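You operate a simulated robot arm through the tools that you are given. There is no shell and no other tool.

Carry out the task below with a simulated robot arm. There is one attempt and no reset: what you move stays moved.

TASK
Make chocolate milk: one scoop of cocoa, milk to the FILL line, stir it smooth.
Fine: orange mug; scoop, jug and stirrer go back. Set down upright: scoop, milk jug, stirrer.
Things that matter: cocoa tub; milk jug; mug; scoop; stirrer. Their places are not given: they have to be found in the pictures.

Only the result counts: the job must be done as asked and must still hold three seconds after the hand-in. Knocking over, shifting, dropping, spilling or breaking anything else fails it.

THE ROBOT
A 7-joint arm with a two-finger parallel gripper, fixed in place. Base frame: the origin is at the foot of the arm, x ahead of it, y to its left, z up; the work surface is at about z = 0.9. Lengths are in m, angles in rad, forces in N, time in s.
Its first joint turns from -2.304 to 2.304 rad. Payload 3.91 kg.
Tool frame: the origin (TCP) lies between the finger pads and is the grasp point; the fingertips stand 0.03 m ahead of it; z points along the fingers, y is the line along which they close. The gripper opens to 0.11 m. The fingers are 0.02 m wide and 0.01 m thick; the gripper's body (0.048 by 0.112 m) begins 0.055 m behind the TCP.
Orientation is that of the tool frame in the base frame, as a unit quaternion [w, x, y, z]. With the fingers straight down and closing along the base's y, the tool's x points along the base's -x, its y along +y and its z along -z.

THE INTERFACE
- The arm moves only by the tool servo_tool. Its argument "moves" is a list that holds one entry, the list of rows, each a list of 7 numbers: the shift along the tool's x, y, z in m, then the turn, a rotation vector about the tool's x, y, z in rad, then the finger opening in m, from 0 to 0.11. In form: [[[x, y, z, rx, ry, rz, fingers], ...]]. A call has 1 to 20 rows; each row is the pose to reach, as a shift and turn from the pose commanded when the call began, along the tool's axes at that moment. A row lasts 0.2 s, in which the tool goes at most 0.05 m and 0.15 rad; a call with a longer step from one row to the next is refused whole, and so is a gripper value outside its range. Where a pose cannot be reached the arm comes as near as it can. A force on the tool above 90 N (or 10 N above the force at the start of the call, whichever is more), or a blocked arm, ends the call early, and 0.2 s more pass. Each finger travels about 0.108 m/s and halts on what it meets, pressing with about 26 N; the grip force reading is that of the motor and also rises with nothing between the fingers. The clock runs only during rows and for 0.2 s after the last one: add rows that repeat a pose to give the fingers time. It gives the time, the measured TCP pose, the force on the tool (base axes), the opening and the grip force at its end, in the units of the frame above (readings bear some noise), with the torque about the TCP (base axes, N m) and any sound that the robot's microphone picked up.
- Cameras (640 x 400 px; columns grow to the right, rows downward): "scene" is fixed at [0.3993, 0.499, 1.5526]; the picture's right is [-0.12, -0.99, 0.00], its down [-0.74, 0.09, -0.66] and it looks along [0.66, -0.08, -0.75] (base axes); focal length 330 px, centre (320, 200). "wrist" rides on the gripper at [0.072, 0.017, -0.103] in the tool frame; the picture's right is [-0.23, 0.97, 0.00], its down [-0.76, -0.18, -0.62] and it looks along [-0.61, -0.14, 0.78] (tool axes); focal length 222 px, centre (320, 200).
- get_image(camera): a new picture of that camera. The clock stands still meanwhile.
- measure_at(camera, pixels): for up to 12 pixels [column, row] of the newest picture of that camera ("zoom" is the newest enlarged one), the place [x, y, z] in the base frame of the surface seen there, good to about 0.003 m. The clock stands still meanwhile.
- close_up(camera, box): a new picture of the part [left, top, right, bottom] of that camera's present view, enlarged. The clock stands still meanwhile.
- job_done(): hands the job in; it is judged then, once.

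Unless the task says otherwise, let go and move clear before handing in.

The tools are called after "Emit:" as name(argument=value, ...) on one line, values as JSON. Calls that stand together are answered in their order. servo_tool: Moves the arm, as the interface text tells. Its arguments: {"type":"object","properties":{"moves":{"type":"array","items":{"type":"array","items":{"type":"array","items":{"type":"number"}}}}},"required":["moves"]} The other tools are called the same way: get_image (camera) takes a picture; measure_at (camera, pixels) gives the place of the surface under pixels of a picture; close_up (camera, box) takes an enlarged picture of a part of a camera's view; job_done () hands the job in.

At the start:

```text
clock: 0.0
tcp_pos: [0.6453, 0.3658, 1.3262]
orientation: [0.0, 0.0, 1.0, 0.0]
ft_force: [0.0, -0.1, -1.0]
wrist_torque: [-0.01, 0.01, -0.01]
opening: 0.1103
grasp_force: 0.0
```

scene: 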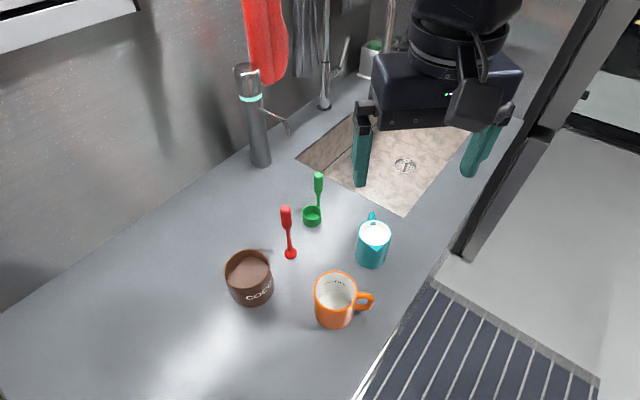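
wrist: 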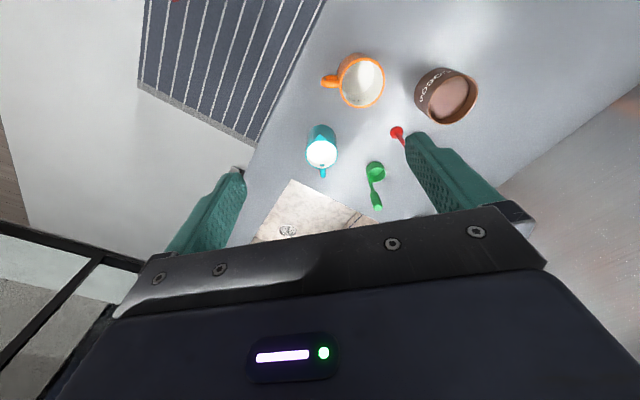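

The scene picture shows the brown cocoa tub (~250,278), red stirrer (~288,235), green scoop (~314,200), teal milk jug (~374,242) and orange mug (~337,298). I'll enlarge these parts to see them in detail.

Emit:
close_up(camera="scene", box=[210, 160, 410, 340])

Emit:
close_up(camera="wrist", box=[280, 40, 500, 220])

```text
2.22 times, centred on (310, 250) of scene
```

zoom: 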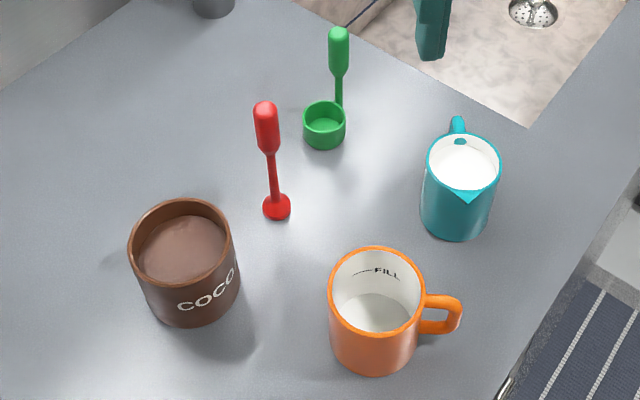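

```text
2.22 times, centred on (390, 130) of wrist
```

zoom: 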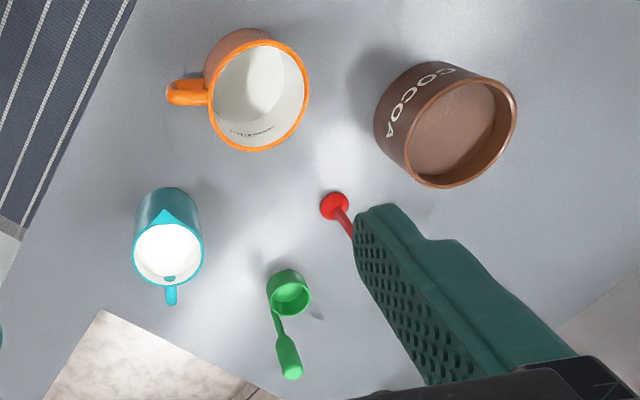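

All objects stand upright: the scoop is a cup with a vertical handle, the stirrer a rod on a disc, and the jug's spout faces me at zoom (465,195) with its handle at (457,125). I'll measure key points on the scene picture.

Emit:
close_up(camera="scene", box=[210, 160, 410, 340])

Emit:
measure_at(camera="zoom", pixels=[[265, 110], [267, 140], [273, 180], [277, 212], [338, 38], [339, 65], [338, 95], [323, 125], [307, 120], [342, 122], [324, 103], [325, 138]])

Emit:
measure_at(camera="zoom", pixels=[[457, 120], [458, 133], [464, 165], [430, 165], [499, 165], [465, 198], [460, 225], [465, 137], [450, 235], [487, 205], [426, 215], [460, 142]])

Emit:
measure_at(camera="zoom", pixels=[[375, 249], [332, 290], [420, 290], [378, 334], [378, 312], [385, 270], [440, 300], [455, 312], [440, 328], [376, 368], [350, 275], [423, 300]])

Emit:
measure_at(camera="zoom", pixels=[[180, 201], [130, 240], [231, 240], [180, 285], [180, 245], [160, 225], [200, 260], [190, 322], [150, 250], [215, 245], [180, 220], [180, 275]])

```text
2.22 times, centred on (310, 250) of scene
```

zoom: 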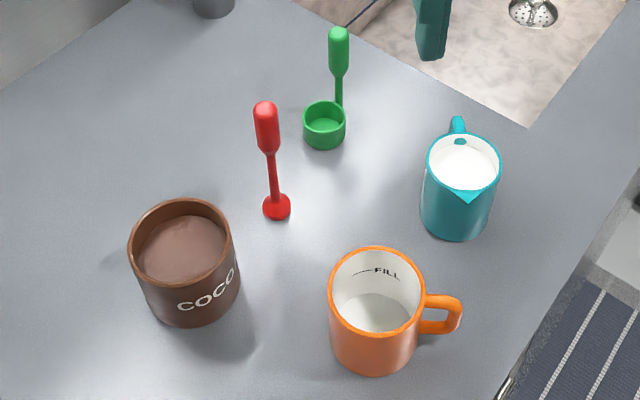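

```text
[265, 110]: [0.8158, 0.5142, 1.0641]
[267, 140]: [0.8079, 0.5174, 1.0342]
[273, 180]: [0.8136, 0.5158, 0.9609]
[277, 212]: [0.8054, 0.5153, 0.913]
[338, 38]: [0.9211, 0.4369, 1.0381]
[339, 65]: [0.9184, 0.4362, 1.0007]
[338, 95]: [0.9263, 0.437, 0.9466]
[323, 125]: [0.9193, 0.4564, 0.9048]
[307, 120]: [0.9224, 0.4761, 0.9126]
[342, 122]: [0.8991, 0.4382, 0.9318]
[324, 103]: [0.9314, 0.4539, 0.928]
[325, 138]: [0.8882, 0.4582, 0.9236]
```

```text
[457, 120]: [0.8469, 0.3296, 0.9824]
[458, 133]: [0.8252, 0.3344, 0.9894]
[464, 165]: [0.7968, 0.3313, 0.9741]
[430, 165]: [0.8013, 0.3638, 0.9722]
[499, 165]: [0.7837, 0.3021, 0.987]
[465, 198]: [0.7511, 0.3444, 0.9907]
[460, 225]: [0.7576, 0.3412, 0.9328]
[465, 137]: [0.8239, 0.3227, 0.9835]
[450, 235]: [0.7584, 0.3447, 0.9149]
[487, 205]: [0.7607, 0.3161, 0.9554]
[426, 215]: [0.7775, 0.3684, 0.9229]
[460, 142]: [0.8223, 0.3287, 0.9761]
```

```text
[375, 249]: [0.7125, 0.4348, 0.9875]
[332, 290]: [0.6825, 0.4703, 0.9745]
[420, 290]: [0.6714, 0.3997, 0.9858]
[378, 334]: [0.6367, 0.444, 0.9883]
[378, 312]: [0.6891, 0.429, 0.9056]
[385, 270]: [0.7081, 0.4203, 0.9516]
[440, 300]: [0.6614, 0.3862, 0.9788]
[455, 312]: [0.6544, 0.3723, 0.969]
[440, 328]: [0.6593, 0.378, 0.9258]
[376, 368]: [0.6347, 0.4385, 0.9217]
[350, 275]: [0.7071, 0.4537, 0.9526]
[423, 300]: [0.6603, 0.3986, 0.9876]
```

```text
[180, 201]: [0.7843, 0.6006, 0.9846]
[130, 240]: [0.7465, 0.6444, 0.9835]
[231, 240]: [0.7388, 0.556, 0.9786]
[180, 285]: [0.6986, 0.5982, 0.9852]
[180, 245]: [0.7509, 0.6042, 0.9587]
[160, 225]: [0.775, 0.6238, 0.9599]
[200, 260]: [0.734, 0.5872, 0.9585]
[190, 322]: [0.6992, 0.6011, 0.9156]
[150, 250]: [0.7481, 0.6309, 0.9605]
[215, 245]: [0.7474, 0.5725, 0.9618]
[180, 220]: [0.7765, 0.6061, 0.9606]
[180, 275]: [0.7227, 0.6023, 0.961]
```

The tub (centre ≈0.741,0.601, cocoa at z≈0.960), mug (≈0.674,0.437, FILL at z≈0.952), jug (≈0.788,0.334), stirrer (≈0.81,0.515, top≈1.075) and scoop handle (≈0.925,0.437, top≈1.04) are located. The scoop comes first: I'll pitch the tool forward 50° while moving towards it, staying well above everything, and narrow the fingers.

Emit:
servo_tool(moves=[[[-0.02, 0.009, 0.0125, 0, -0.109, 0, 0.1], [-0.04, 0.018, 0.025, 0, -0.218, 0, 0.09], [-0.06, 0.027, 0.0375, 0, -0.327, 0, 0.08], [-0.08, 0.036, 0.05, 0, -0.436, 0, 0.07], [-0.1, 0.044, 0.0625, 0, -0.545, 0, 0.06], [-0.12, 0.053, 0.075, 0, -0.654, 0, 0.06], [-0.14, 0.062, 0.0875, 0, -0.763, 0, 0.06], [-0.16, 0.071, 0.1, 0, -0.8727, 0, 0.06], [-0.16, 0.071, 0.1, 0, -0.8727, 0, 0.06]]])

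Emit:
get_image(camera="scene")

Emit:
get_image(camera="wrist")

```text
clock: 2.0
tcp_pos: [0.8063, 0.4372, 1.2259]
orientation: [0.423, 0.0, 0.906, 0.0]
ft_force: [-0.4, -0.3, 0.6]
wrist_torque: [0.03, 0.03, -0.01]
opening: 0.0602
grasp_force: 0.0
```

```text
taken
```

scene: 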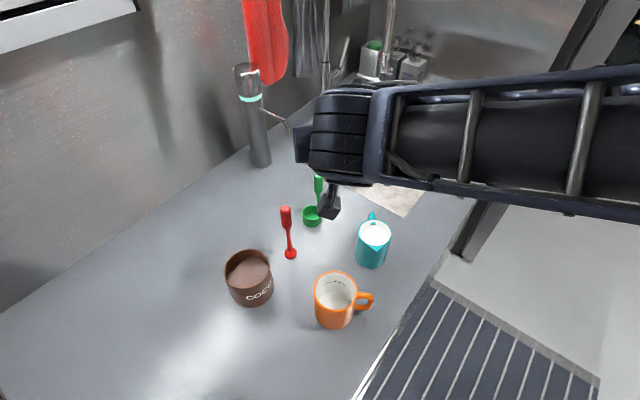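

```text
taken
```

wrist: 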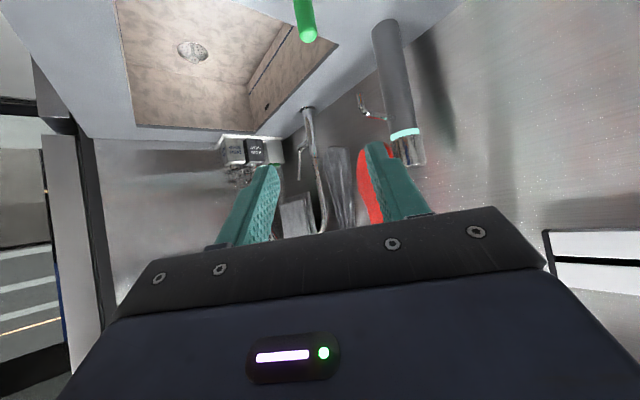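

The pitched pose was reached exactly (scoop visible at scene (316,195), top of handle at wrist (306,25)). Before closing in, I'll measure the neighbours and the scoop handle more precisely.

Emit:
close_up(camera="scene", box=[285, 160, 345, 235])

Emit:
measure_at(camera="scene", pixels=[[261, 160], [246, 75], [262, 130], [270, 110], [288, 125], [325, 105], [330, 205], [300, 280]])

Emit:
measure_at(camera="wrist", pixels=[[309, 36], [306, 15], [300, 25], [314, 25], [306, 3]])

```text
5.33 times, centred on (315, 198) of scene
```

zoom: 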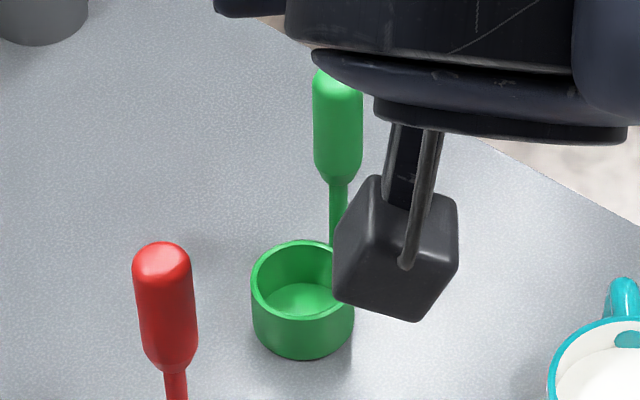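

```text
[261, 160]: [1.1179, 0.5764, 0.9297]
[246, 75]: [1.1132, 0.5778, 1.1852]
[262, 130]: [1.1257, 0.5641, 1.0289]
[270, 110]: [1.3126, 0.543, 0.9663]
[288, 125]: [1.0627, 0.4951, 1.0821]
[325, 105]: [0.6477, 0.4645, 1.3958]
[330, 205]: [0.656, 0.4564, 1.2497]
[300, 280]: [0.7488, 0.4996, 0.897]
```

```text
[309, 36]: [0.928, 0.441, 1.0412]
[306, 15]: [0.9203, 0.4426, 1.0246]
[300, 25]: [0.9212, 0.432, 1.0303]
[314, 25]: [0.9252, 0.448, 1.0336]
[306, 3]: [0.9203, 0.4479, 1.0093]
```

The handle axis is near (0.928, 0.438), about 16 mm thick, with its top at z≈1.043, and the camera box clears everything. I'll go to a point straight above the handle and check alignment.

Emit:
servo_tool(moves=[[[0.001, 0.0005, 0.04, 0, 0, 0, 0.06], [0.002, 0.0005, 0.08, 0, 0, 0, 0.06], [0.003, 0.001, 0.12, 0, 0, 0, 0.06], [0.0036, 0.001, 0.161, 0, 0, 0, 0.06], [0.0036, 0.001, 0.161, 0, 0, 0, 0.06]]])

Emit:
get_image(camera="wrist")

Emit:
get_image(camera="scene")

```text
clock: 3.2
tcp_pos: [0.9268, 0.4367, 1.1214]
orientation: [0.423, 0.001, 0.906, 0.0]
ft_force: [0.3, 0.2, 1.1]
wrist_torque: [-0.01, 0.01, 0.02]
opening: 0.06
grasp_force: 0.1
```

```text
taken
```

wrist: 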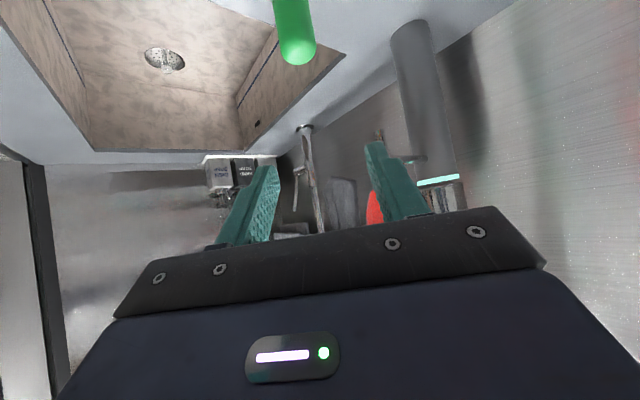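

```text
taken
```

scene: 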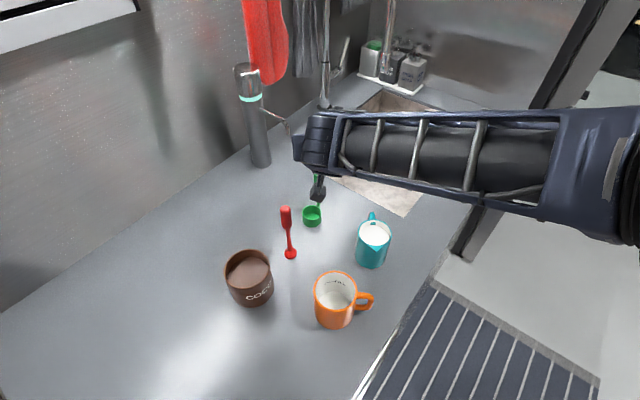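

The green handle's top is at wrist (295,50), lying between the fingers sideways. I'll measure it once more from here to refine the lateral centre.

Emit:
measure_at(camera="wrist", pixels=[[297, 60], [296, 45], [280, 45], [313, 45], [294, 25], [294, 8], [277, 20], [308, 20]])

```text
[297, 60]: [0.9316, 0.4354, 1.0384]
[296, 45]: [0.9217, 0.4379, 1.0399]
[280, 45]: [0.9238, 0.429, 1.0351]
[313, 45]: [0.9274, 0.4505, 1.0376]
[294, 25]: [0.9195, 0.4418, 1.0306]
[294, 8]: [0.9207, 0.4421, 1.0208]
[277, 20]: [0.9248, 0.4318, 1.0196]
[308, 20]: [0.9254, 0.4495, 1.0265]
```

Handle centre is about (0.927, 0.439), matching the fingers within 2 mm. I'll descend straight down 0.10 m around it with the fingers still open.

Emit:
servo_tool(moves=[[[0.0193, 0.001, 0.0162, 0, 0, 0, 0.06], [0.0386, 0.0015, 0.0324, 0, 0, 0, 0.05], [0.0579, 0.002, 0.0486, 0, 0, 0, 0.05], [0.0772, 0.002, 0.0649, 0, 0, 0, 0.05], [0.0772, 0.002, 0.0649, 0, 0, 0, 0.05]]])

Emit:
get_image(camera="wrist")

Emit:
close_up(camera="scene", box=[260, 140, 420, 280])

```text
clock: 4.4
tcp_pos: [0.9245, 0.4409, 1.0198]
orientation: [0.423, 0.001, 0.906, 0.0]
ft_force: [-0.6, 0.7, -1.0]
wrist_torque: [-0.01, -0.03, 0.02]
opening: 0.05
grasp_force: 0.0
```

```text
taken
```

wrist: 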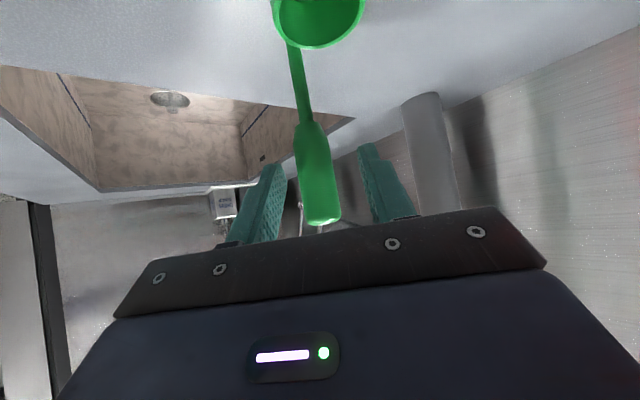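

```text
2.86 times, centred on (340, 210) of scene
```

zoom: 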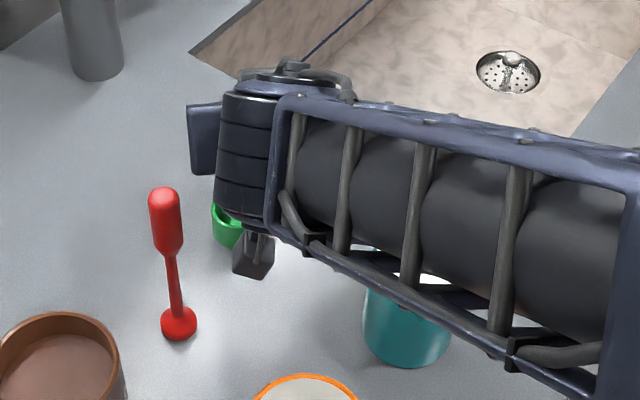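

The handle sits centred between the fingers (wrist (318,170) between finger pads at ~262 and ~380), no contact yet. I'll close the gripper on it.

Emit:
servo_tool(moves=[[[0, 0, 0, 0, 0, 0, 0.03], [0, 0, 0, 0, 0, 0, 0.015], [0, 0, 0, 0, 0, 0, 0.0], [0, 0, 0, 0, 0, 0, 0.0], [0, 0, 0, 0, 0, 0, 0.0]]])

Emit:
get_image(camera="wrist")

```text
clock: 5.6
tcp_pos: [0.924, 0.4405, 1.0195]
orientation: [0.423, 0.0, 0.906, 0.0]
ft_force: [0.2, -0.5, -0.8]
wrist_torque: [0.0, 0.03, 0.0]
opening: 0.0206
grasp_force: 25.9
```

```text
taken
```

wrist: 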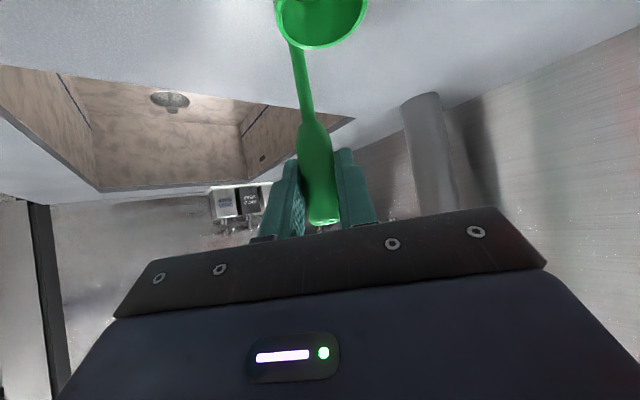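

The fingers hold the 20 mm handle (opening 0.0206, 25.9 N) and the cup stayed in place. I'll lift straight up 0.22 m so it can pass above the stirrer.

Emit:
servo_tool(moves=[[[-0.0077, 0, -0.0064, 0, 0, 0, 0.0], [-0.0306, 0, -0.0257, 0, 0, 0, 0.0], [-0.0613, 0, -0.0515, 0, 0, 0, 0.0], [-0.0919, 0, -0.0772, 0, 0, 0, 0.0], [-0.1226, 0, -0.1029, 0, 0, 0, 0.0], [-0.1532, 0, -0.1286, 0, 0, 0, 0.0], [-0.1685, 0, -0.1415, 0, 0, 0, 0.0], [-0.1685, 0, -0.1415, 0, 0, 0, 0.0]]])

Emit:
get_image(camera="wrist")

Emit:
get_image(camera="scene")

```text
clock: 7.4
tcp_pos: [0.9252, 0.4422, 1.2399]
orientation: [0.423, 0.0, 0.906, 0.0]
ft_force: [-0.4, -0.3, -0.9]
wrist_torque: [0.01, -0.02, 0.01]
opening: 0.0205
grasp_force: 26.1
```

```text
taken
```

wrist: 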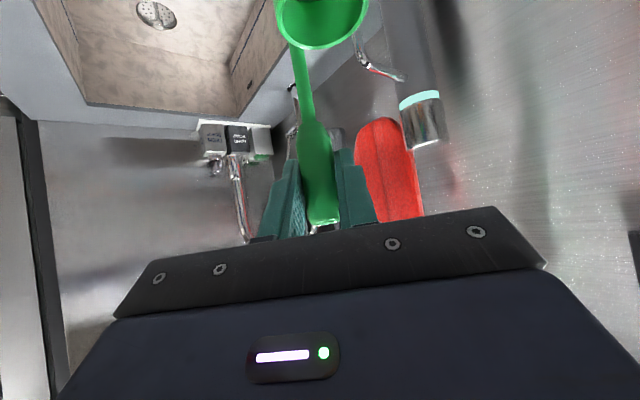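

```text
taken
```

scene: 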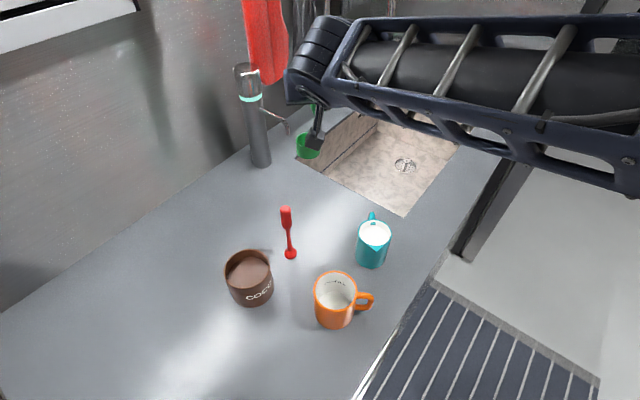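

The scoop came up cleanly and unchanged in the wrist view. I'll carry it over the tub centre at this height, then check where the cup hangs.

Emit:
servo_tool(moves=[[[0.0181, 0.024, -0.0216, 0, 0, 0, 0.0], [0.0362, 0.048, -0.0432, 0, 0, 0, 0.0], [0.0544, 0.072, -0.0648, 0, 0, 0, 0.0], [0.0725, 0.096, -0.0863, 0, 0, 0, 0.0], [0.0906, 0.12, -0.1079, 0, 0, 0, 0.0], [0.1087, 0.144, -0.1295, 0, 0, 0, 0.0], [0.1087, 0.144, -0.1295, 0, 0, 0, 0.0]]])

Emit:
get_image(camera="wrist")

Emit:
get_image(camera="scene")

```text
clock: 9.0
tcp_pos: [0.756, 0.5846, 1.2412]
orientation: [0.422, -0.001, 0.906, 0.001]
ft_force: [-0.2, -0.1, -1.1]
wrist_torque: [-0.02, 0.04, -0.02]
opening: 0.0206
grasp_force: 25.9
```

```text
taken
```

wrist: 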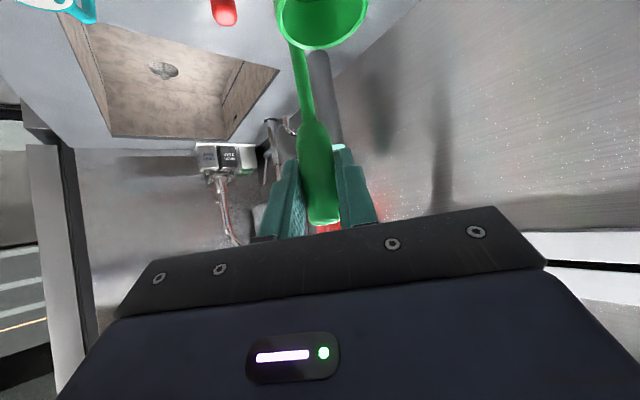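

```text
taken
```

scene: 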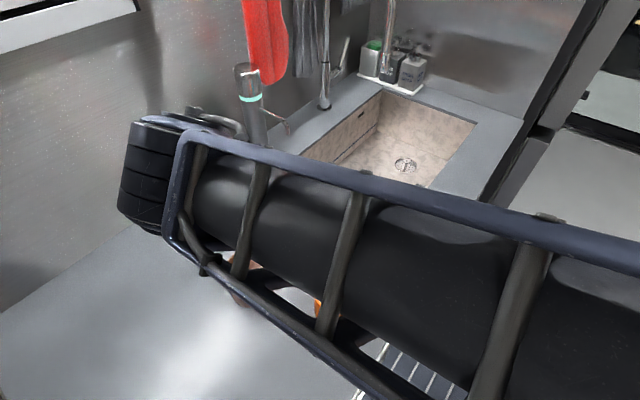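

The arm hides the tub from the scene camera, but the wrist view shows the cup at (320,25). I'll measure its rim to know the cup centre relative to the tool.

Emit:
measure_at(camera="wrist", pixels=[[320, 47], [290, 37], [352, 37], [278, 12], [366, 5], [320, 20], [305, 10], [335, 10], [317, 160], [300, 70]])

```text
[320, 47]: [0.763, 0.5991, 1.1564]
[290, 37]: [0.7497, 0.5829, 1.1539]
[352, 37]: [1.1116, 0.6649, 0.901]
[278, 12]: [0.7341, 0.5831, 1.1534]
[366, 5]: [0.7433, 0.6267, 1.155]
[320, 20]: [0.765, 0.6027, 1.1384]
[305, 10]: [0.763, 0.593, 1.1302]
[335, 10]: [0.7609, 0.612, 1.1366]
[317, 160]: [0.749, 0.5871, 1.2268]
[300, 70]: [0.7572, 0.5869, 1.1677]
```

Cup centre is ≈(0.741,0.604), rim 0.087 below the TCP, cup radius 0.022, against tub inner radius ≈0.040 centred at (0.741,0.600). I'll descend so the cup rim goes about 8 mm under the cocoa surface, well above the tub floor.

Emit:
servo_tool(moves=[[[0.023, -0.001, 0.0193, 0, 0, 0, 0.0], [0.046, -0.003, 0.0386, 0, 0, 0, 0.0], [0.069, -0.003, 0.0579, 0, 0, 0, 0.0], [0.0919, -0.003, 0.0772, 0, 0, 0, 0.0], [0.1072, -0.003, 0.09, 0, 0, 0, 0.0], [0.1187, -0.003, 0.0997, 0, 0, 0, 0.0], [0.1302, -0.003, 0.1093, 0, 0, 0, 0.0], [0.1394, -0.003, 0.117, 0, 0, 0, 0.0], [0.1471, -0.003, 0.1235, 0, 0, 0, 0.0], [0.1547, -0.003, 0.1299, 0, 0, 0, 0.0], [0.1547, -0.003, 0.1299, 0, 0, 0, 0.0]]])

Emit:
get_image(camera="wrist")

Emit:
get_image(camera="scene")

```text
clock: 11.4
tcp_pos: [0.7559, 0.5818, 1.0378]
orientation: [0.423, 0.0, 0.906, 0.0]
ft_force: [0.3, -0.7, -0.8]
wrist_torque: [-0.03, -0.01, 0.03]
opening: 0.0204
grasp_force: 25.7
```

```text
taken
```

wrist: 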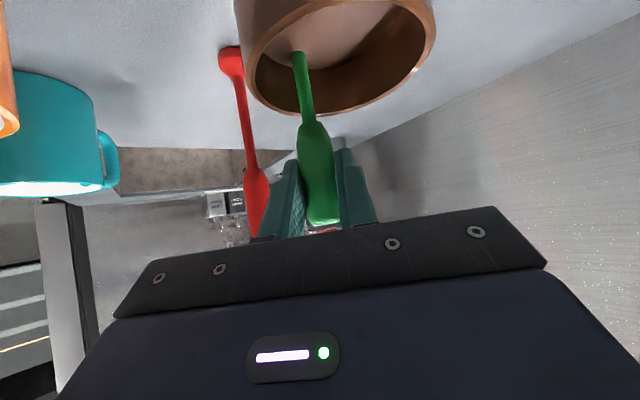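

```text
taken
```

scene: 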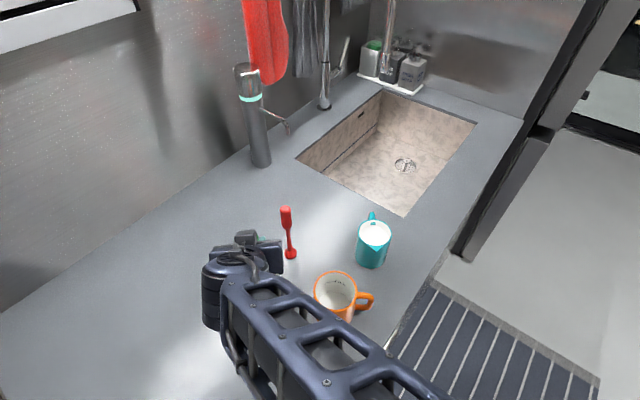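

The cup is under the cocoa surface (only the handle rod shows at wrist (302,80)), with no force on the tool. I'll lift it level and look at what it holds.

Emit:
servo_tool(moves=[[[0, 0, 0, 0, 0, 0, 0.0], [-0.0077, 0, -0.0064, 0, 0, 0, 0.0], [-0.0153, 0, -0.0129, 0, 0, 0, 0.0], [-0.023, 0, -0.0193, 0, 0, 0, 0.0], [-0.0345, 0, -0.0289, 0, 0, 0, 0.0], [-0.046, 0, -0.0386, 0, 0, 0, 0.0], [-0.0613, 0, -0.0514, 0, 0, 0, 0.0], [-0.0766, 0, -0.0643, 0, 0, 0, 0.0], [-0.0919, 0, -0.0772, 0, 0, 0, 0.0], [-0.0919, 0, -0.0772, 0, 0, 0, 0.0]]])

Emit:
get_image(camera="wrist")

Emit:
close_up(camera="wrist", box=[250, 0, 400, 94])

```text
clock: 13.6
tcp_pos: [0.7579, 0.5828, 1.1584]
orientation: [0.422, 0.0, 0.906, -0.001]
ft_force: [0.1, 0.5, -0.5]
wrist_torque: [0.02, 0.02, 0.01]
opening: 0.021
grasp_force: 25.6
```

```text
taken
```

wrist: 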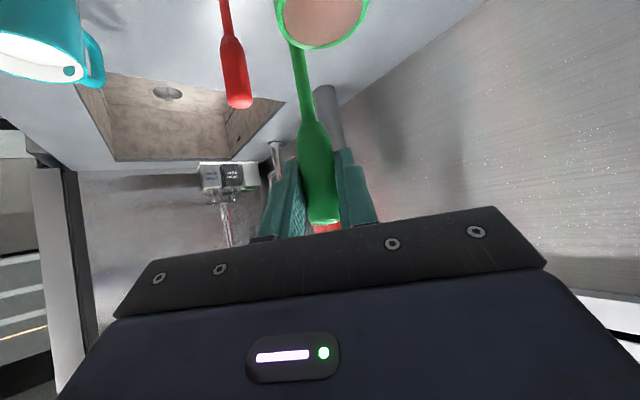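

```text
4.26 times, centred on (325, 47) of wrist
```

zoom: 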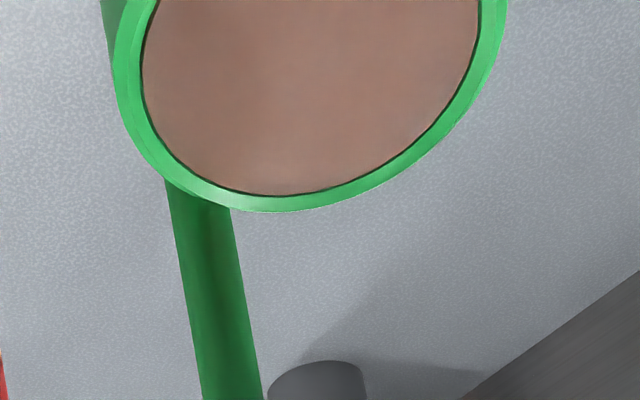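

The scoop holds a full, level measure of cocoa (zoom shows the brown surface flush with the green rim). I'll carry it level to hang above the mug's centre.

Emit:
servo_tool(moves=[[[0.0049, -0.0136, -0.0033, 0, 0, 0, 0.0], [0.0148, -0.0408, -0.0098, 0, 0, 0, 0.0], [0.0246, -0.068, -0.0163, 0, 0, 0, 0.0], [0.0344, -0.0953, -0.0228, 0, 0, 0, 0.0], [0.0443, -0.1225, -0.0293, 0, 0, 0, 0.0], [0.0541, -0.1497, -0.0358, 0, 0, 0, 0.0], [0.059, -0.1633, -0.039, 0, 0, 0, 0.0], [0.059, -0.1633, -0.039, 0, 0, 0, 0.0]]])

Emit:
get_image(camera="wrist")

Emit:
get_image(camera="scene")

```text
clock: 15.4
tcp_pos: [0.6908, 0.4181, 1.1371]
orientation: [0.423, 0.0, 0.906, 0.0]
ft_force: [0.0, -0.6, -1.4]
wrist_torque: [0.02, 0.02, -0.02]
opening: 0.0205
grasp_force: 26.2
```

```text
taken
```

wrist: 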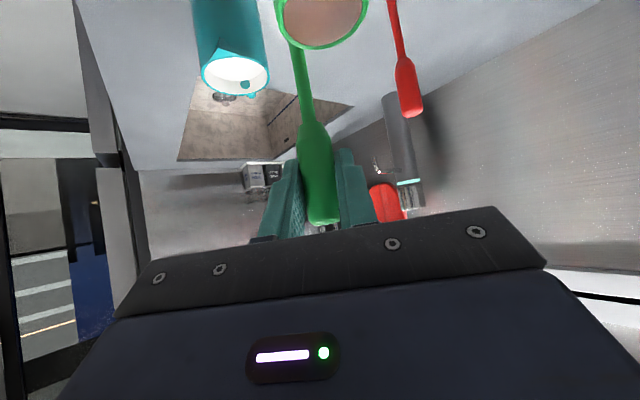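

```text
taken
```

scene: 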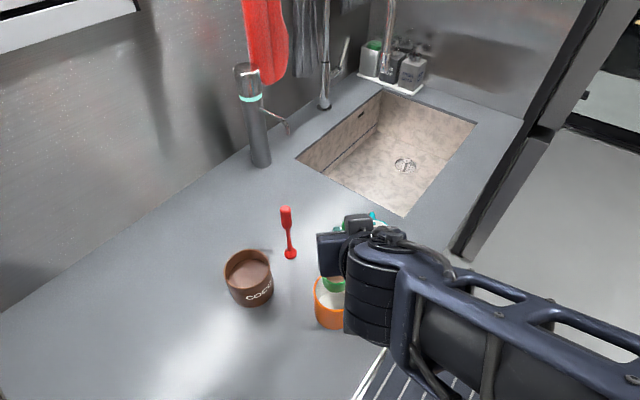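

The scoop still appears full, and it sits over the orange mug around scene (332,285). I'll enlarge to check the placement before tipping.

Emit:
close_up(camera="scene", box=[290, 230, 400, 340])

Emit:
measure_at(camera="scene", pixels=[[325, 282], [332, 280], [338, 283], [320, 295], [330, 305], [342, 300], [330, 325]])

Emit:
measure_at(camera="wrist", pixels=[[320, 47], [278, 12], [366, 5], [320, 20], [305, 10], [335, 10]])

```text
3.64 times, centred on (345, 285) of scene
```

zoom: 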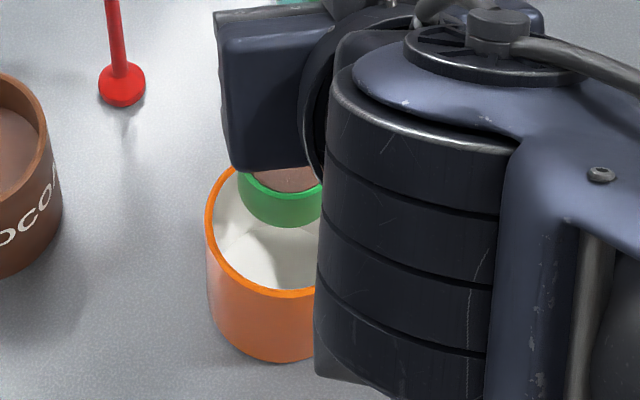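

```text
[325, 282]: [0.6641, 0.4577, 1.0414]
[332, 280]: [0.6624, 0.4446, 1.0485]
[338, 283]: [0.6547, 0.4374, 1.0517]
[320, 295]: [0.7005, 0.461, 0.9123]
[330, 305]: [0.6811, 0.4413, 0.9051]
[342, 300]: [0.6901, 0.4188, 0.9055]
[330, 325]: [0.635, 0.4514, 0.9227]
```

```text
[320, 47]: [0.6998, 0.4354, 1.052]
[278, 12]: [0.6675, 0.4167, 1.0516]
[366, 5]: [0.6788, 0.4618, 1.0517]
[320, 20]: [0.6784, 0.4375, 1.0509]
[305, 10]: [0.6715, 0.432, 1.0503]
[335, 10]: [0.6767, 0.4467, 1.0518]
```

The cup mouth centre is ≈(0.677,0.438,1.051), right over the mug (centre ≈0.674,0.437). I'll pitch the tool to horizontal while keeping the cup mouth fixed over the mug.

Emit:
servo_tool(moves=[[[0.0069, 0, -0.0102, 0, -0.1396, 0, 0.0], [0.0152, 0, -0.0193, 0, -0.2793, 0, 0.0], [0.0247, 0, -0.0272, 0, -0.4189, 0, 0.0], [0.0351, 0, -0.0337, 0, -0.5585, 0, 0.0], [0.0464, 0, -0.0387, 0, -0.6981, 0, 0.0], [0.0464, 0, -0.0387, 0, -0.6981, 0, 0.0]]])

Emit:
get_image(camera="scene")

Emit:
get_image(camera="wrist")

```text
clock: 16.8
tcp_pos: [0.629, 0.4181, 1.1282]
orientation: [0.707, 0.0, 0.707, 0.0]
ft_force: [-0.3, -0.2, -1.2]
wrist_torque: [-0.02, 0.02, 0.0]
opening: 0.0206
grasp_force: 25.9
```

```text
taken
```

scene: 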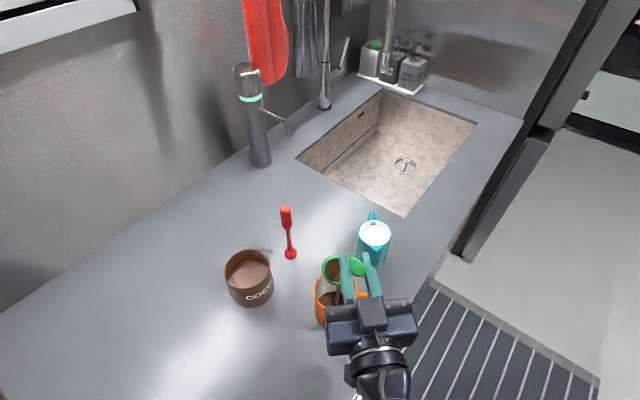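

```text
taken
```

wrist: 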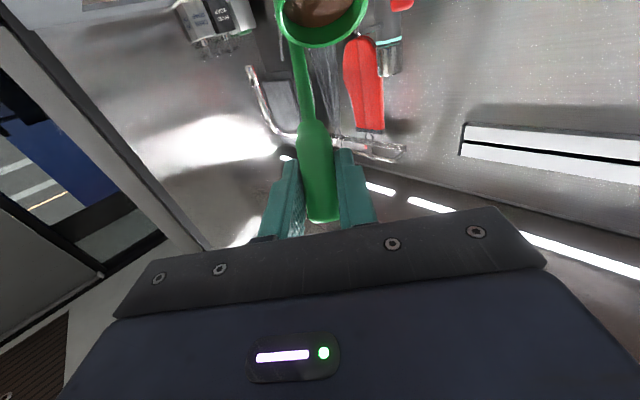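

The tool is horizontal and some cocoa has already slid into the mug (brown at scene (330,300)). Now I'll roll the tool about its axis, keeping the cup mouth over the mug, to tip out the rest.

Emit:
servo_tool(moves=[[[-0.002, 0.0114, 0, 0, 0, -0.1477, 0.0], [-0.0024, 0.023, 0, 0, 0, -0.2954, 0.0], [-0.001, 0.0346, 0, 0, 0, -0.4431, 0.0], [0.002, 0.0458, 0, 0, 0, -0.5908, 0.0], [0.0068, 0.0565, 0, 0, 0, -0.7384, 0.0], [0.0129, 0.0663, 0, 0, 0, -0.8861, 0.0], [0.0205, 0.0751, 0, 0, 0, -1.0338, 0.0], [0.0293, 0.0827, 0, 0, 0, -1.1815, 0.0], [0.0391, 0.0889, 0, 0, 0, -1.3292, 0.0], [0.0497, 0.0937, 0, 0, 0, -1.4769, 0.0], [0.0609, 0.0967, 0, 0, 0, -1.6246, 0.0], [0.0725, 0.0982, 0, 0, 0, -1.7723, 0.0], [0.0841, 0.0979, 0, 0, 0, -1.9199, 0.0], [0.0841, 0.0979, 0, 0, 0, -1.9199, 0.0], [0.0841, 0.0979, 0, 0, 0, -1.9199, 0.0]]])

Emit:
get_image(camera="scene")

Emit:
close_up(camera="scene", box=[270, 210, 420, 340])

Emit:
close_up(camera="wrist", box=[240, 0, 400, 100])

```text
clock: 20.0
tcp_pos: [0.6292, 0.5159, 1.0437]
orientation: [-0.406, 0.579, -0.405, 0.579]
ft_force: [-0.4, -0.1, -0.5]
wrist_torque: [-0.01, 0.05, 0.01]
opening: 0.0204
grasp_force: 26.6
```

```text
taken
```

scene: 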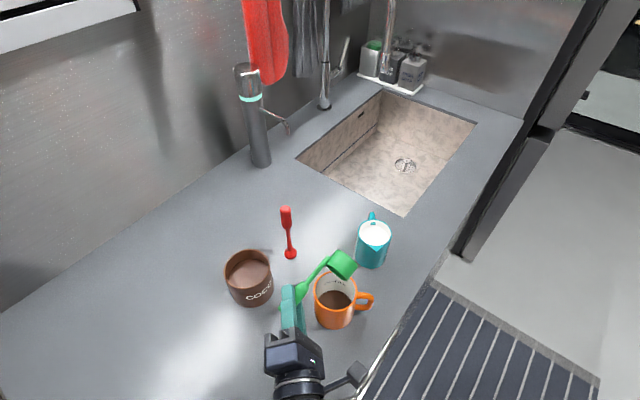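

```text
3.08 times, centred on (345, 275) of scene
```

zoom: 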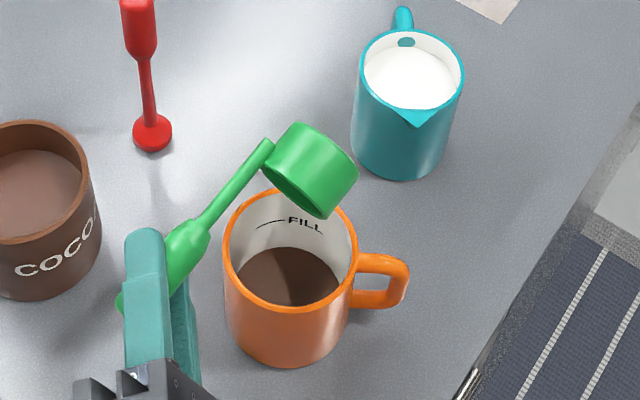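

```text
4.00 times, centred on (320, 50) of wrist
```

zoom: 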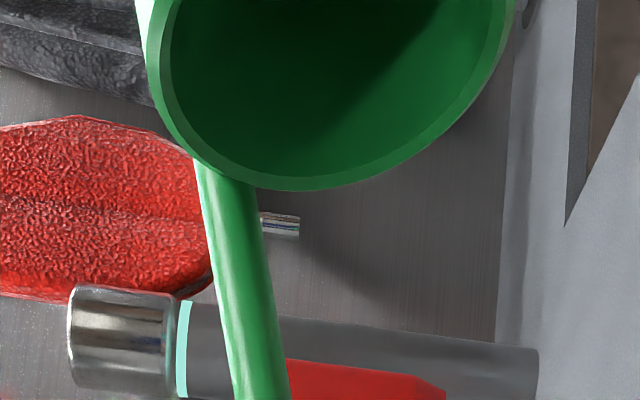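

The scoop is empty (clean green cup in the wrist zoom) and all cocoa is inside the mug with nothing spilled. I'll reverse the roll back to level.

Emit:
servo_tool(moves=[[[0.0037, -0.011, 0, 0, 0, 0.1477, 0.0], [0.009, -0.0214, 0, 0, 0, 0.2954, 0.0], [0.0157, -0.0308, 0, 0, 0, 0.4431, 0.0], [0.0238, -0.0392, 0, 0, 0, 0.5908, 0.0], [0.033, -0.0463, 0, 0, 0, 0.7384, 0.0], [0.0431, -0.0519, 0, 0, 0, 0.8861, 0.0], [0.054, -0.056, 0, 0, 0, 1.0338, 0.0], [0.0654, -0.0585, 0, 0, 0, 1.1815, 0.0], [0.077, -0.0593, 0, 0, 0, 1.3292, 0.0], [0.0886, -0.0583, 0, 0, 0, 1.4769, 0.0], [0.0999, -0.0556, 0, 0, 0, 1.6246, 0.0], [0.1107, -0.0514, 0, 0, 0, 1.7723, 0.0], [0.1207, -0.0455, 0, 0, 0, 1.9199, 0.0], [0.1207, -0.0455, 0, 0, 0, 1.9199, 0.0]]])

Emit:
servo_tool(moves=[[[-0.0055, 0, 0.011, 0, 0.1396, 0, 0.0], [-0.0093, 0, 0.0227, 0, 0.2793, 0, 0.0], [-0.0115, 0, 0.0349, 0, 0.4189, 0, 0.0], [-0.0119, 0, 0.0472, 0, 0.5585, 0, 0.0], [-0.0107, 0, 0.0594, 0, 0.6981, 0, 0.0], [-0.0107, 0, 0.0594, 0, 0.6981, 0, 0.0]]])

Emit:
get_image(camera="wrist")

Emit:
get_image(camera="scene")

```text
clock: 23.0
tcp_pos: [0.6308, 0.419, 1.1269]
orientation: [0.707, 0.0, 0.707, 0.001]
ft_force: [0.4, -0.6, -0.6]
wrist_torque: [-0.01, 0.04, -0.01]
opening: 0.0207
grasp_force: 26.2
```

```text
clock: 24.4
tcp_pos: [0.69, 0.4181, 1.1374]
orientation: [0.422, 0.0, 0.907, 0.0]
ft_force: [-0.4, -1.0, 0.0]
wrist_torque: [0.0, 0.0, -0.04]
opening: 0.0205
grasp_force: 25.7
```

```text
taken
```

wrist: 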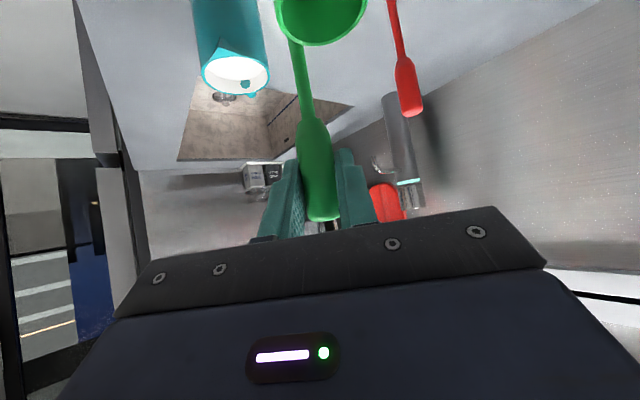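

```text
taken
```

scene: 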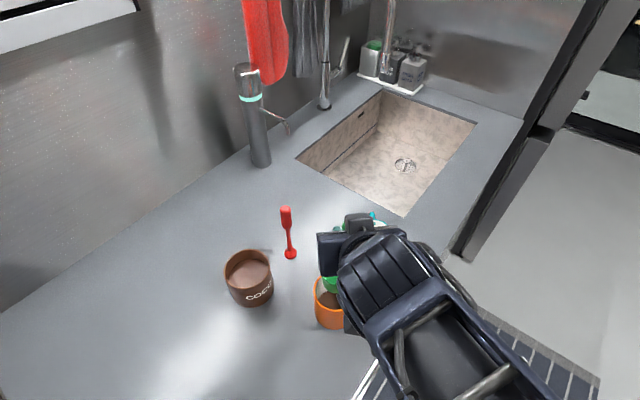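

The scoop is back level over the mug, empty. I'll raise it and carry it back over its original place.

Emit:
servo_tool(moves=[[[-0.0261, 0, -0.0219, 0, 0, 0, 0.0], [-0.0521, 0, -0.0438, 0, 0, 0, 0.0], [-0.0782, 0, -0.0657, 0, 0, 0, 0.0], [-0.1, 0.0032, -0.0398, 0, 0, 0, 0.0], [-0.1217, 0.0064, -0.0138, 0, 0, 0, 0.0], [-0.1435, 0.0096, 0.0121, 0, 0, 0, 0.0], [-0.1652, 0.0127, 0.038, 0, 0, 0, 0.0], [-0.187, 0.0159, 0.064, 0, 0, 0, 0.0], [-0.2087, 0.0191, 0.0899, 0, 0, 0, 0.0], [-0.2305, 0.0223, 0.1158, 0, 0, 0, 0.0], [-0.2305, 0.0223, 0.1158, 0, 0, 0, 0.0]]])

Emit:
get_image(camera="wrist")

Emit:
measure_at(camera="wrist", pixels=[[319, 43], [278, 8], [290, 34], [366, 3], [317, 160], [300, 70], [340, 40], [310, 41]])

Emit:
get_image(camera="scene")

```text
clock: 26.8
tcp_pos: [0.9262, 0.4407, 1.2412]
orientation: [0.422, 0.0, 0.906, 0.0]
ft_force: [0.0, 0.0, -0.6]
wrist_torque: [-0.01, 0.01, 0.01]
opening: 0.0207
grasp_force: 26.2
```

```text
taken
```

wrist: 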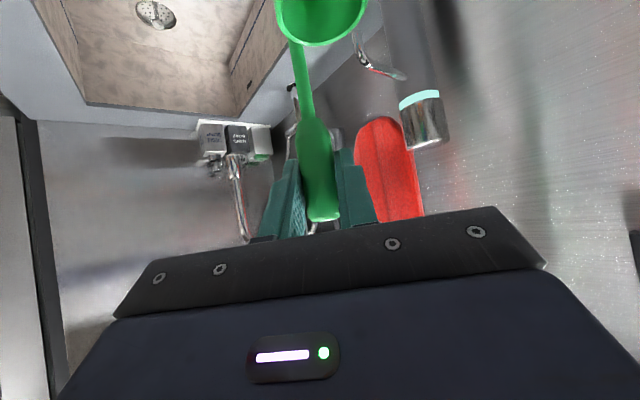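

```text
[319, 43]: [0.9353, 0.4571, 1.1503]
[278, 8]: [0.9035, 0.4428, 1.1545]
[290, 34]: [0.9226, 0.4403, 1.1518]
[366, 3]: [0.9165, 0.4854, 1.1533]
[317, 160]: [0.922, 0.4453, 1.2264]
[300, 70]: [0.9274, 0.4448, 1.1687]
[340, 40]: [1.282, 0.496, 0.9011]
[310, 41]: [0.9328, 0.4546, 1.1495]
```

```text
taken
```

scene: 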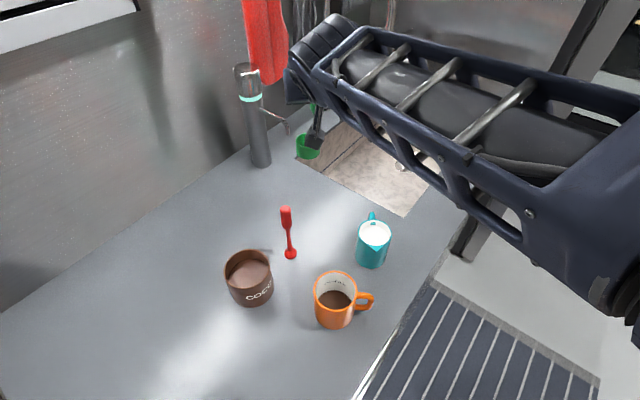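

The cup has slipped about 2 mm down in the grip (rim now 0.089 below the TCP) but remains upright. I'll lower it to about 9 mm above its set-down height.

Emit:
servo_tool(moves=[[[0.0268, 0, 0.0225, 0, 0, 0, 0.0], [0.0536, 0, 0.045, 0, 0, 0, 0.0], [0.0804, 0, 0.0675, 0, 0, 0, 0.0], [0.1072, 0, 0.09, 0, 0, 0, 0.0], [0.1302, 0, 0.1093, 0, 0, 0, 0.0], [0.1478, 0, 0.1241, 0, 0, 0, 0.0], [0.1578, 0, 0.1325, 0, 0, 0, 0.0], [0.1601, 0, 0.1344, 0, 0, 0, 0.0], [0.1601, 0, 0.1344, 0, 0, 0, 0.0]]])

Emit:
get_image(camera="wrist")

```text
clock: 28.8
tcp_pos: [0.927, 0.4403, 1.0298]
orientation: [0.423, 0.0, 0.906, -0.001]
ft_force: [-0.2, -0.4, -0.5]
wrist_torque: [0.01, -0.01, -0.02]
opening: 0.0205
grasp_force: 26.1
```

```text
taken
```

wrist: 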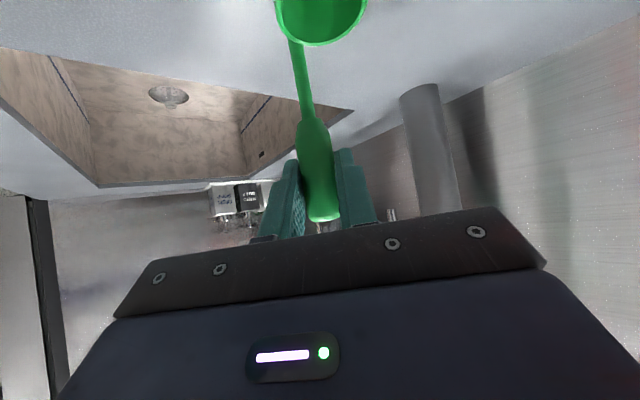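

Still no contact at TCP z≈1.030. I'll ease down in 1–2 mm steps to z≈1.021 and watch the force.

Emit:
servo_tool(moves=[[[0.0023, 0, 0.0019, 0, 0, 0, 0.0], [0.0038, 0, 0.0032, 0, 0, 0, 0.0], [0.0046, 0, 0.0039, 0, 0, 0, 0.0], [0.0054, 0, 0.0045, 0, 0, 0, 0.0], [0.0061, 0, 0.0051, 0, 0, 0, 0.0], [0.0069, 0, 0.0058, 0, 0, 0, 0.0], [0.0069, 0, 0.0058, 0, 0, 0, 0.0]]])

```text
clock: 30.4
tcp_pos: [0.926, 0.4402, 1.0217]
orientation: [0.422, 0.0, 0.907, 0.0]
ft_force: [-1.1, 0.6, 3.2]
wrist_torque: [0.13, 0.05, 0.02]
opening: 0.0207
grasp_force: 25.6
```

The upward force of ~3–4 N tells me the scoop's base has touched the counter. I'll open the fingers gently and look.

Emit:
servo_tool(moves=[[[0, 0, 0, 0, 0, 0, 0.022], [0, 0, 0, 0, 0, 0, 0.026], [0, 0, 0, 0, 0, 0, 0.035], [0, 0, 0, 0, 0, 0, 0.05], [0, 0, 0, 0, 0, 0, 0.05]]])

Emit:
get_image(camera="wrist")

```text
clock: 31.6
tcp_pos: [0.9258, 0.4405, 1.0208]
orientation: [0.423, 0.0, 0.906, 0.0]
ft_force: [-0.1, -0.2, -0.4]
wrist_torque: [0.0, 0.0, 0.0]
opening: 0.0503
grasp_force: 0.0
```

```text
taken
```

wrist: 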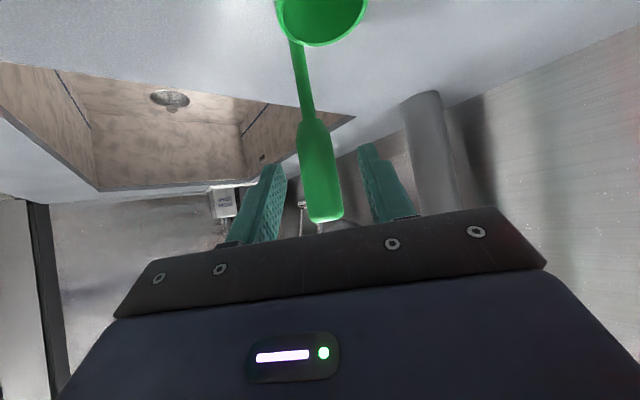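

The scoop stands freely between the open fingers at wrist (318,170). I'll withdraw straight up and then check it from the scene camera.

Emit:
servo_tool(moves=[[[-0.0153, 0, -0.0129, 0, 0, 0, 0.05], [-0.0383, 0, -0.0322, 0, 0, 0, 0.05], [-0.0689, 0, -0.0579, 0, 0, 0, 0.05], [-0.0996, 0, -0.0836, 0, 0, 0, 0.05], [-0.1302, 0, -0.1093, 0, 0, 0, 0.05], [-0.1532, 0, -0.1286, 0, 0, 0, 0.05]]])

Emit:
get_image(camera="scene")

Emit:
get_image(camera="wrist")

```text
clock: 33.0
tcp_pos: [0.9275, 0.441, 1.2196]
orientation: [0.421, 0.0, 0.907, -0.001]
ft_force: [0.2, 0.7, 0.4]
wrist_torque: [-0.01, -0.06, -0.02]
opening: 0.0502
grasp_force: 0.0
```

```text
taken
```

scene: 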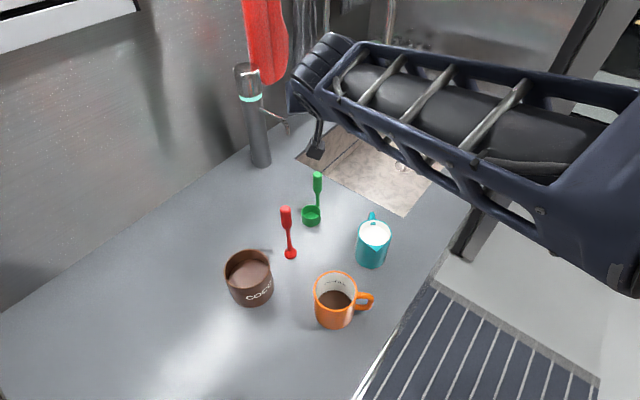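

```text
taken
```

wrist: 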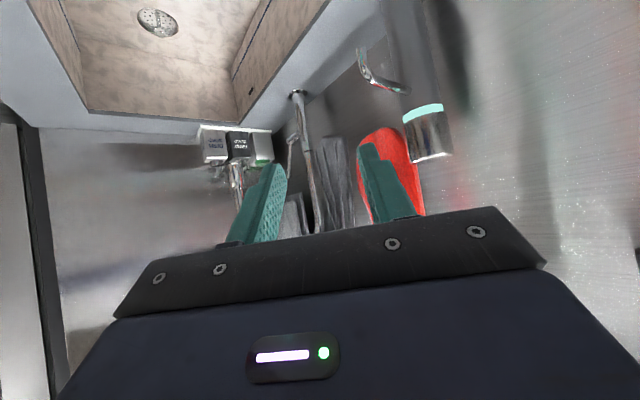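

The scoop is back on its spot, upright (scene (312,205)), and the mug holds the cocoa. Next is the jug; I'll measure it closely.

Emit:
close_up(camera="scene", box=[345, 200, 405, 275])

```text
5.33 times, centred on (375, 238) of scene
```

zoom: 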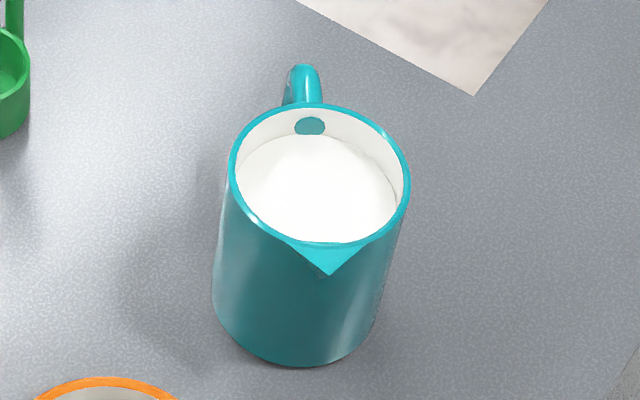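

Emit:
measure_at(camera="zoom", pixels=[[229, 178], [410, 178], [320, 105], [318, 241], [328, 272], [300, 66], [220, 250], [395, 280], [213, 300], [378, 320], [320, 170], [320, 215]])

Emit:
measure_at(camera="zoom", pixels=[[232, 185], [405, 190], [240, 150], [395, 145], [300, 300], [310, 340], [305, 95], [317, 75], [290, 100], [360, 250], [280, 235], [310, 127]])

```text
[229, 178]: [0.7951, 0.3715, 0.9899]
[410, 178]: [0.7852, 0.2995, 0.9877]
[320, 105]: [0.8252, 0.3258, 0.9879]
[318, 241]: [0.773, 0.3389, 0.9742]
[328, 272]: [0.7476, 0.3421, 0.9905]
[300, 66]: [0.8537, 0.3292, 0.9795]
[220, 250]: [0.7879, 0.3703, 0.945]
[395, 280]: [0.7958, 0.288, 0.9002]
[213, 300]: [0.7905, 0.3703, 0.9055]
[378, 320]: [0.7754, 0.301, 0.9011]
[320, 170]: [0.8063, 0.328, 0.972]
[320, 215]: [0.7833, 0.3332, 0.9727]
```

```text
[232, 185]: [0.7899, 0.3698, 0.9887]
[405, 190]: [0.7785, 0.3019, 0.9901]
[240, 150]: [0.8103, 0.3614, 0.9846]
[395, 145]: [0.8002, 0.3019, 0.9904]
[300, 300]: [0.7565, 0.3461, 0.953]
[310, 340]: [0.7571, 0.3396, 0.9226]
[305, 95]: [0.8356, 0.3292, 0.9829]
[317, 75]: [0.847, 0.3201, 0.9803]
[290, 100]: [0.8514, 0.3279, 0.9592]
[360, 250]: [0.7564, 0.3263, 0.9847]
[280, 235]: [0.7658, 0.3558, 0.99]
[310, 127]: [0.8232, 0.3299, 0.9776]
```

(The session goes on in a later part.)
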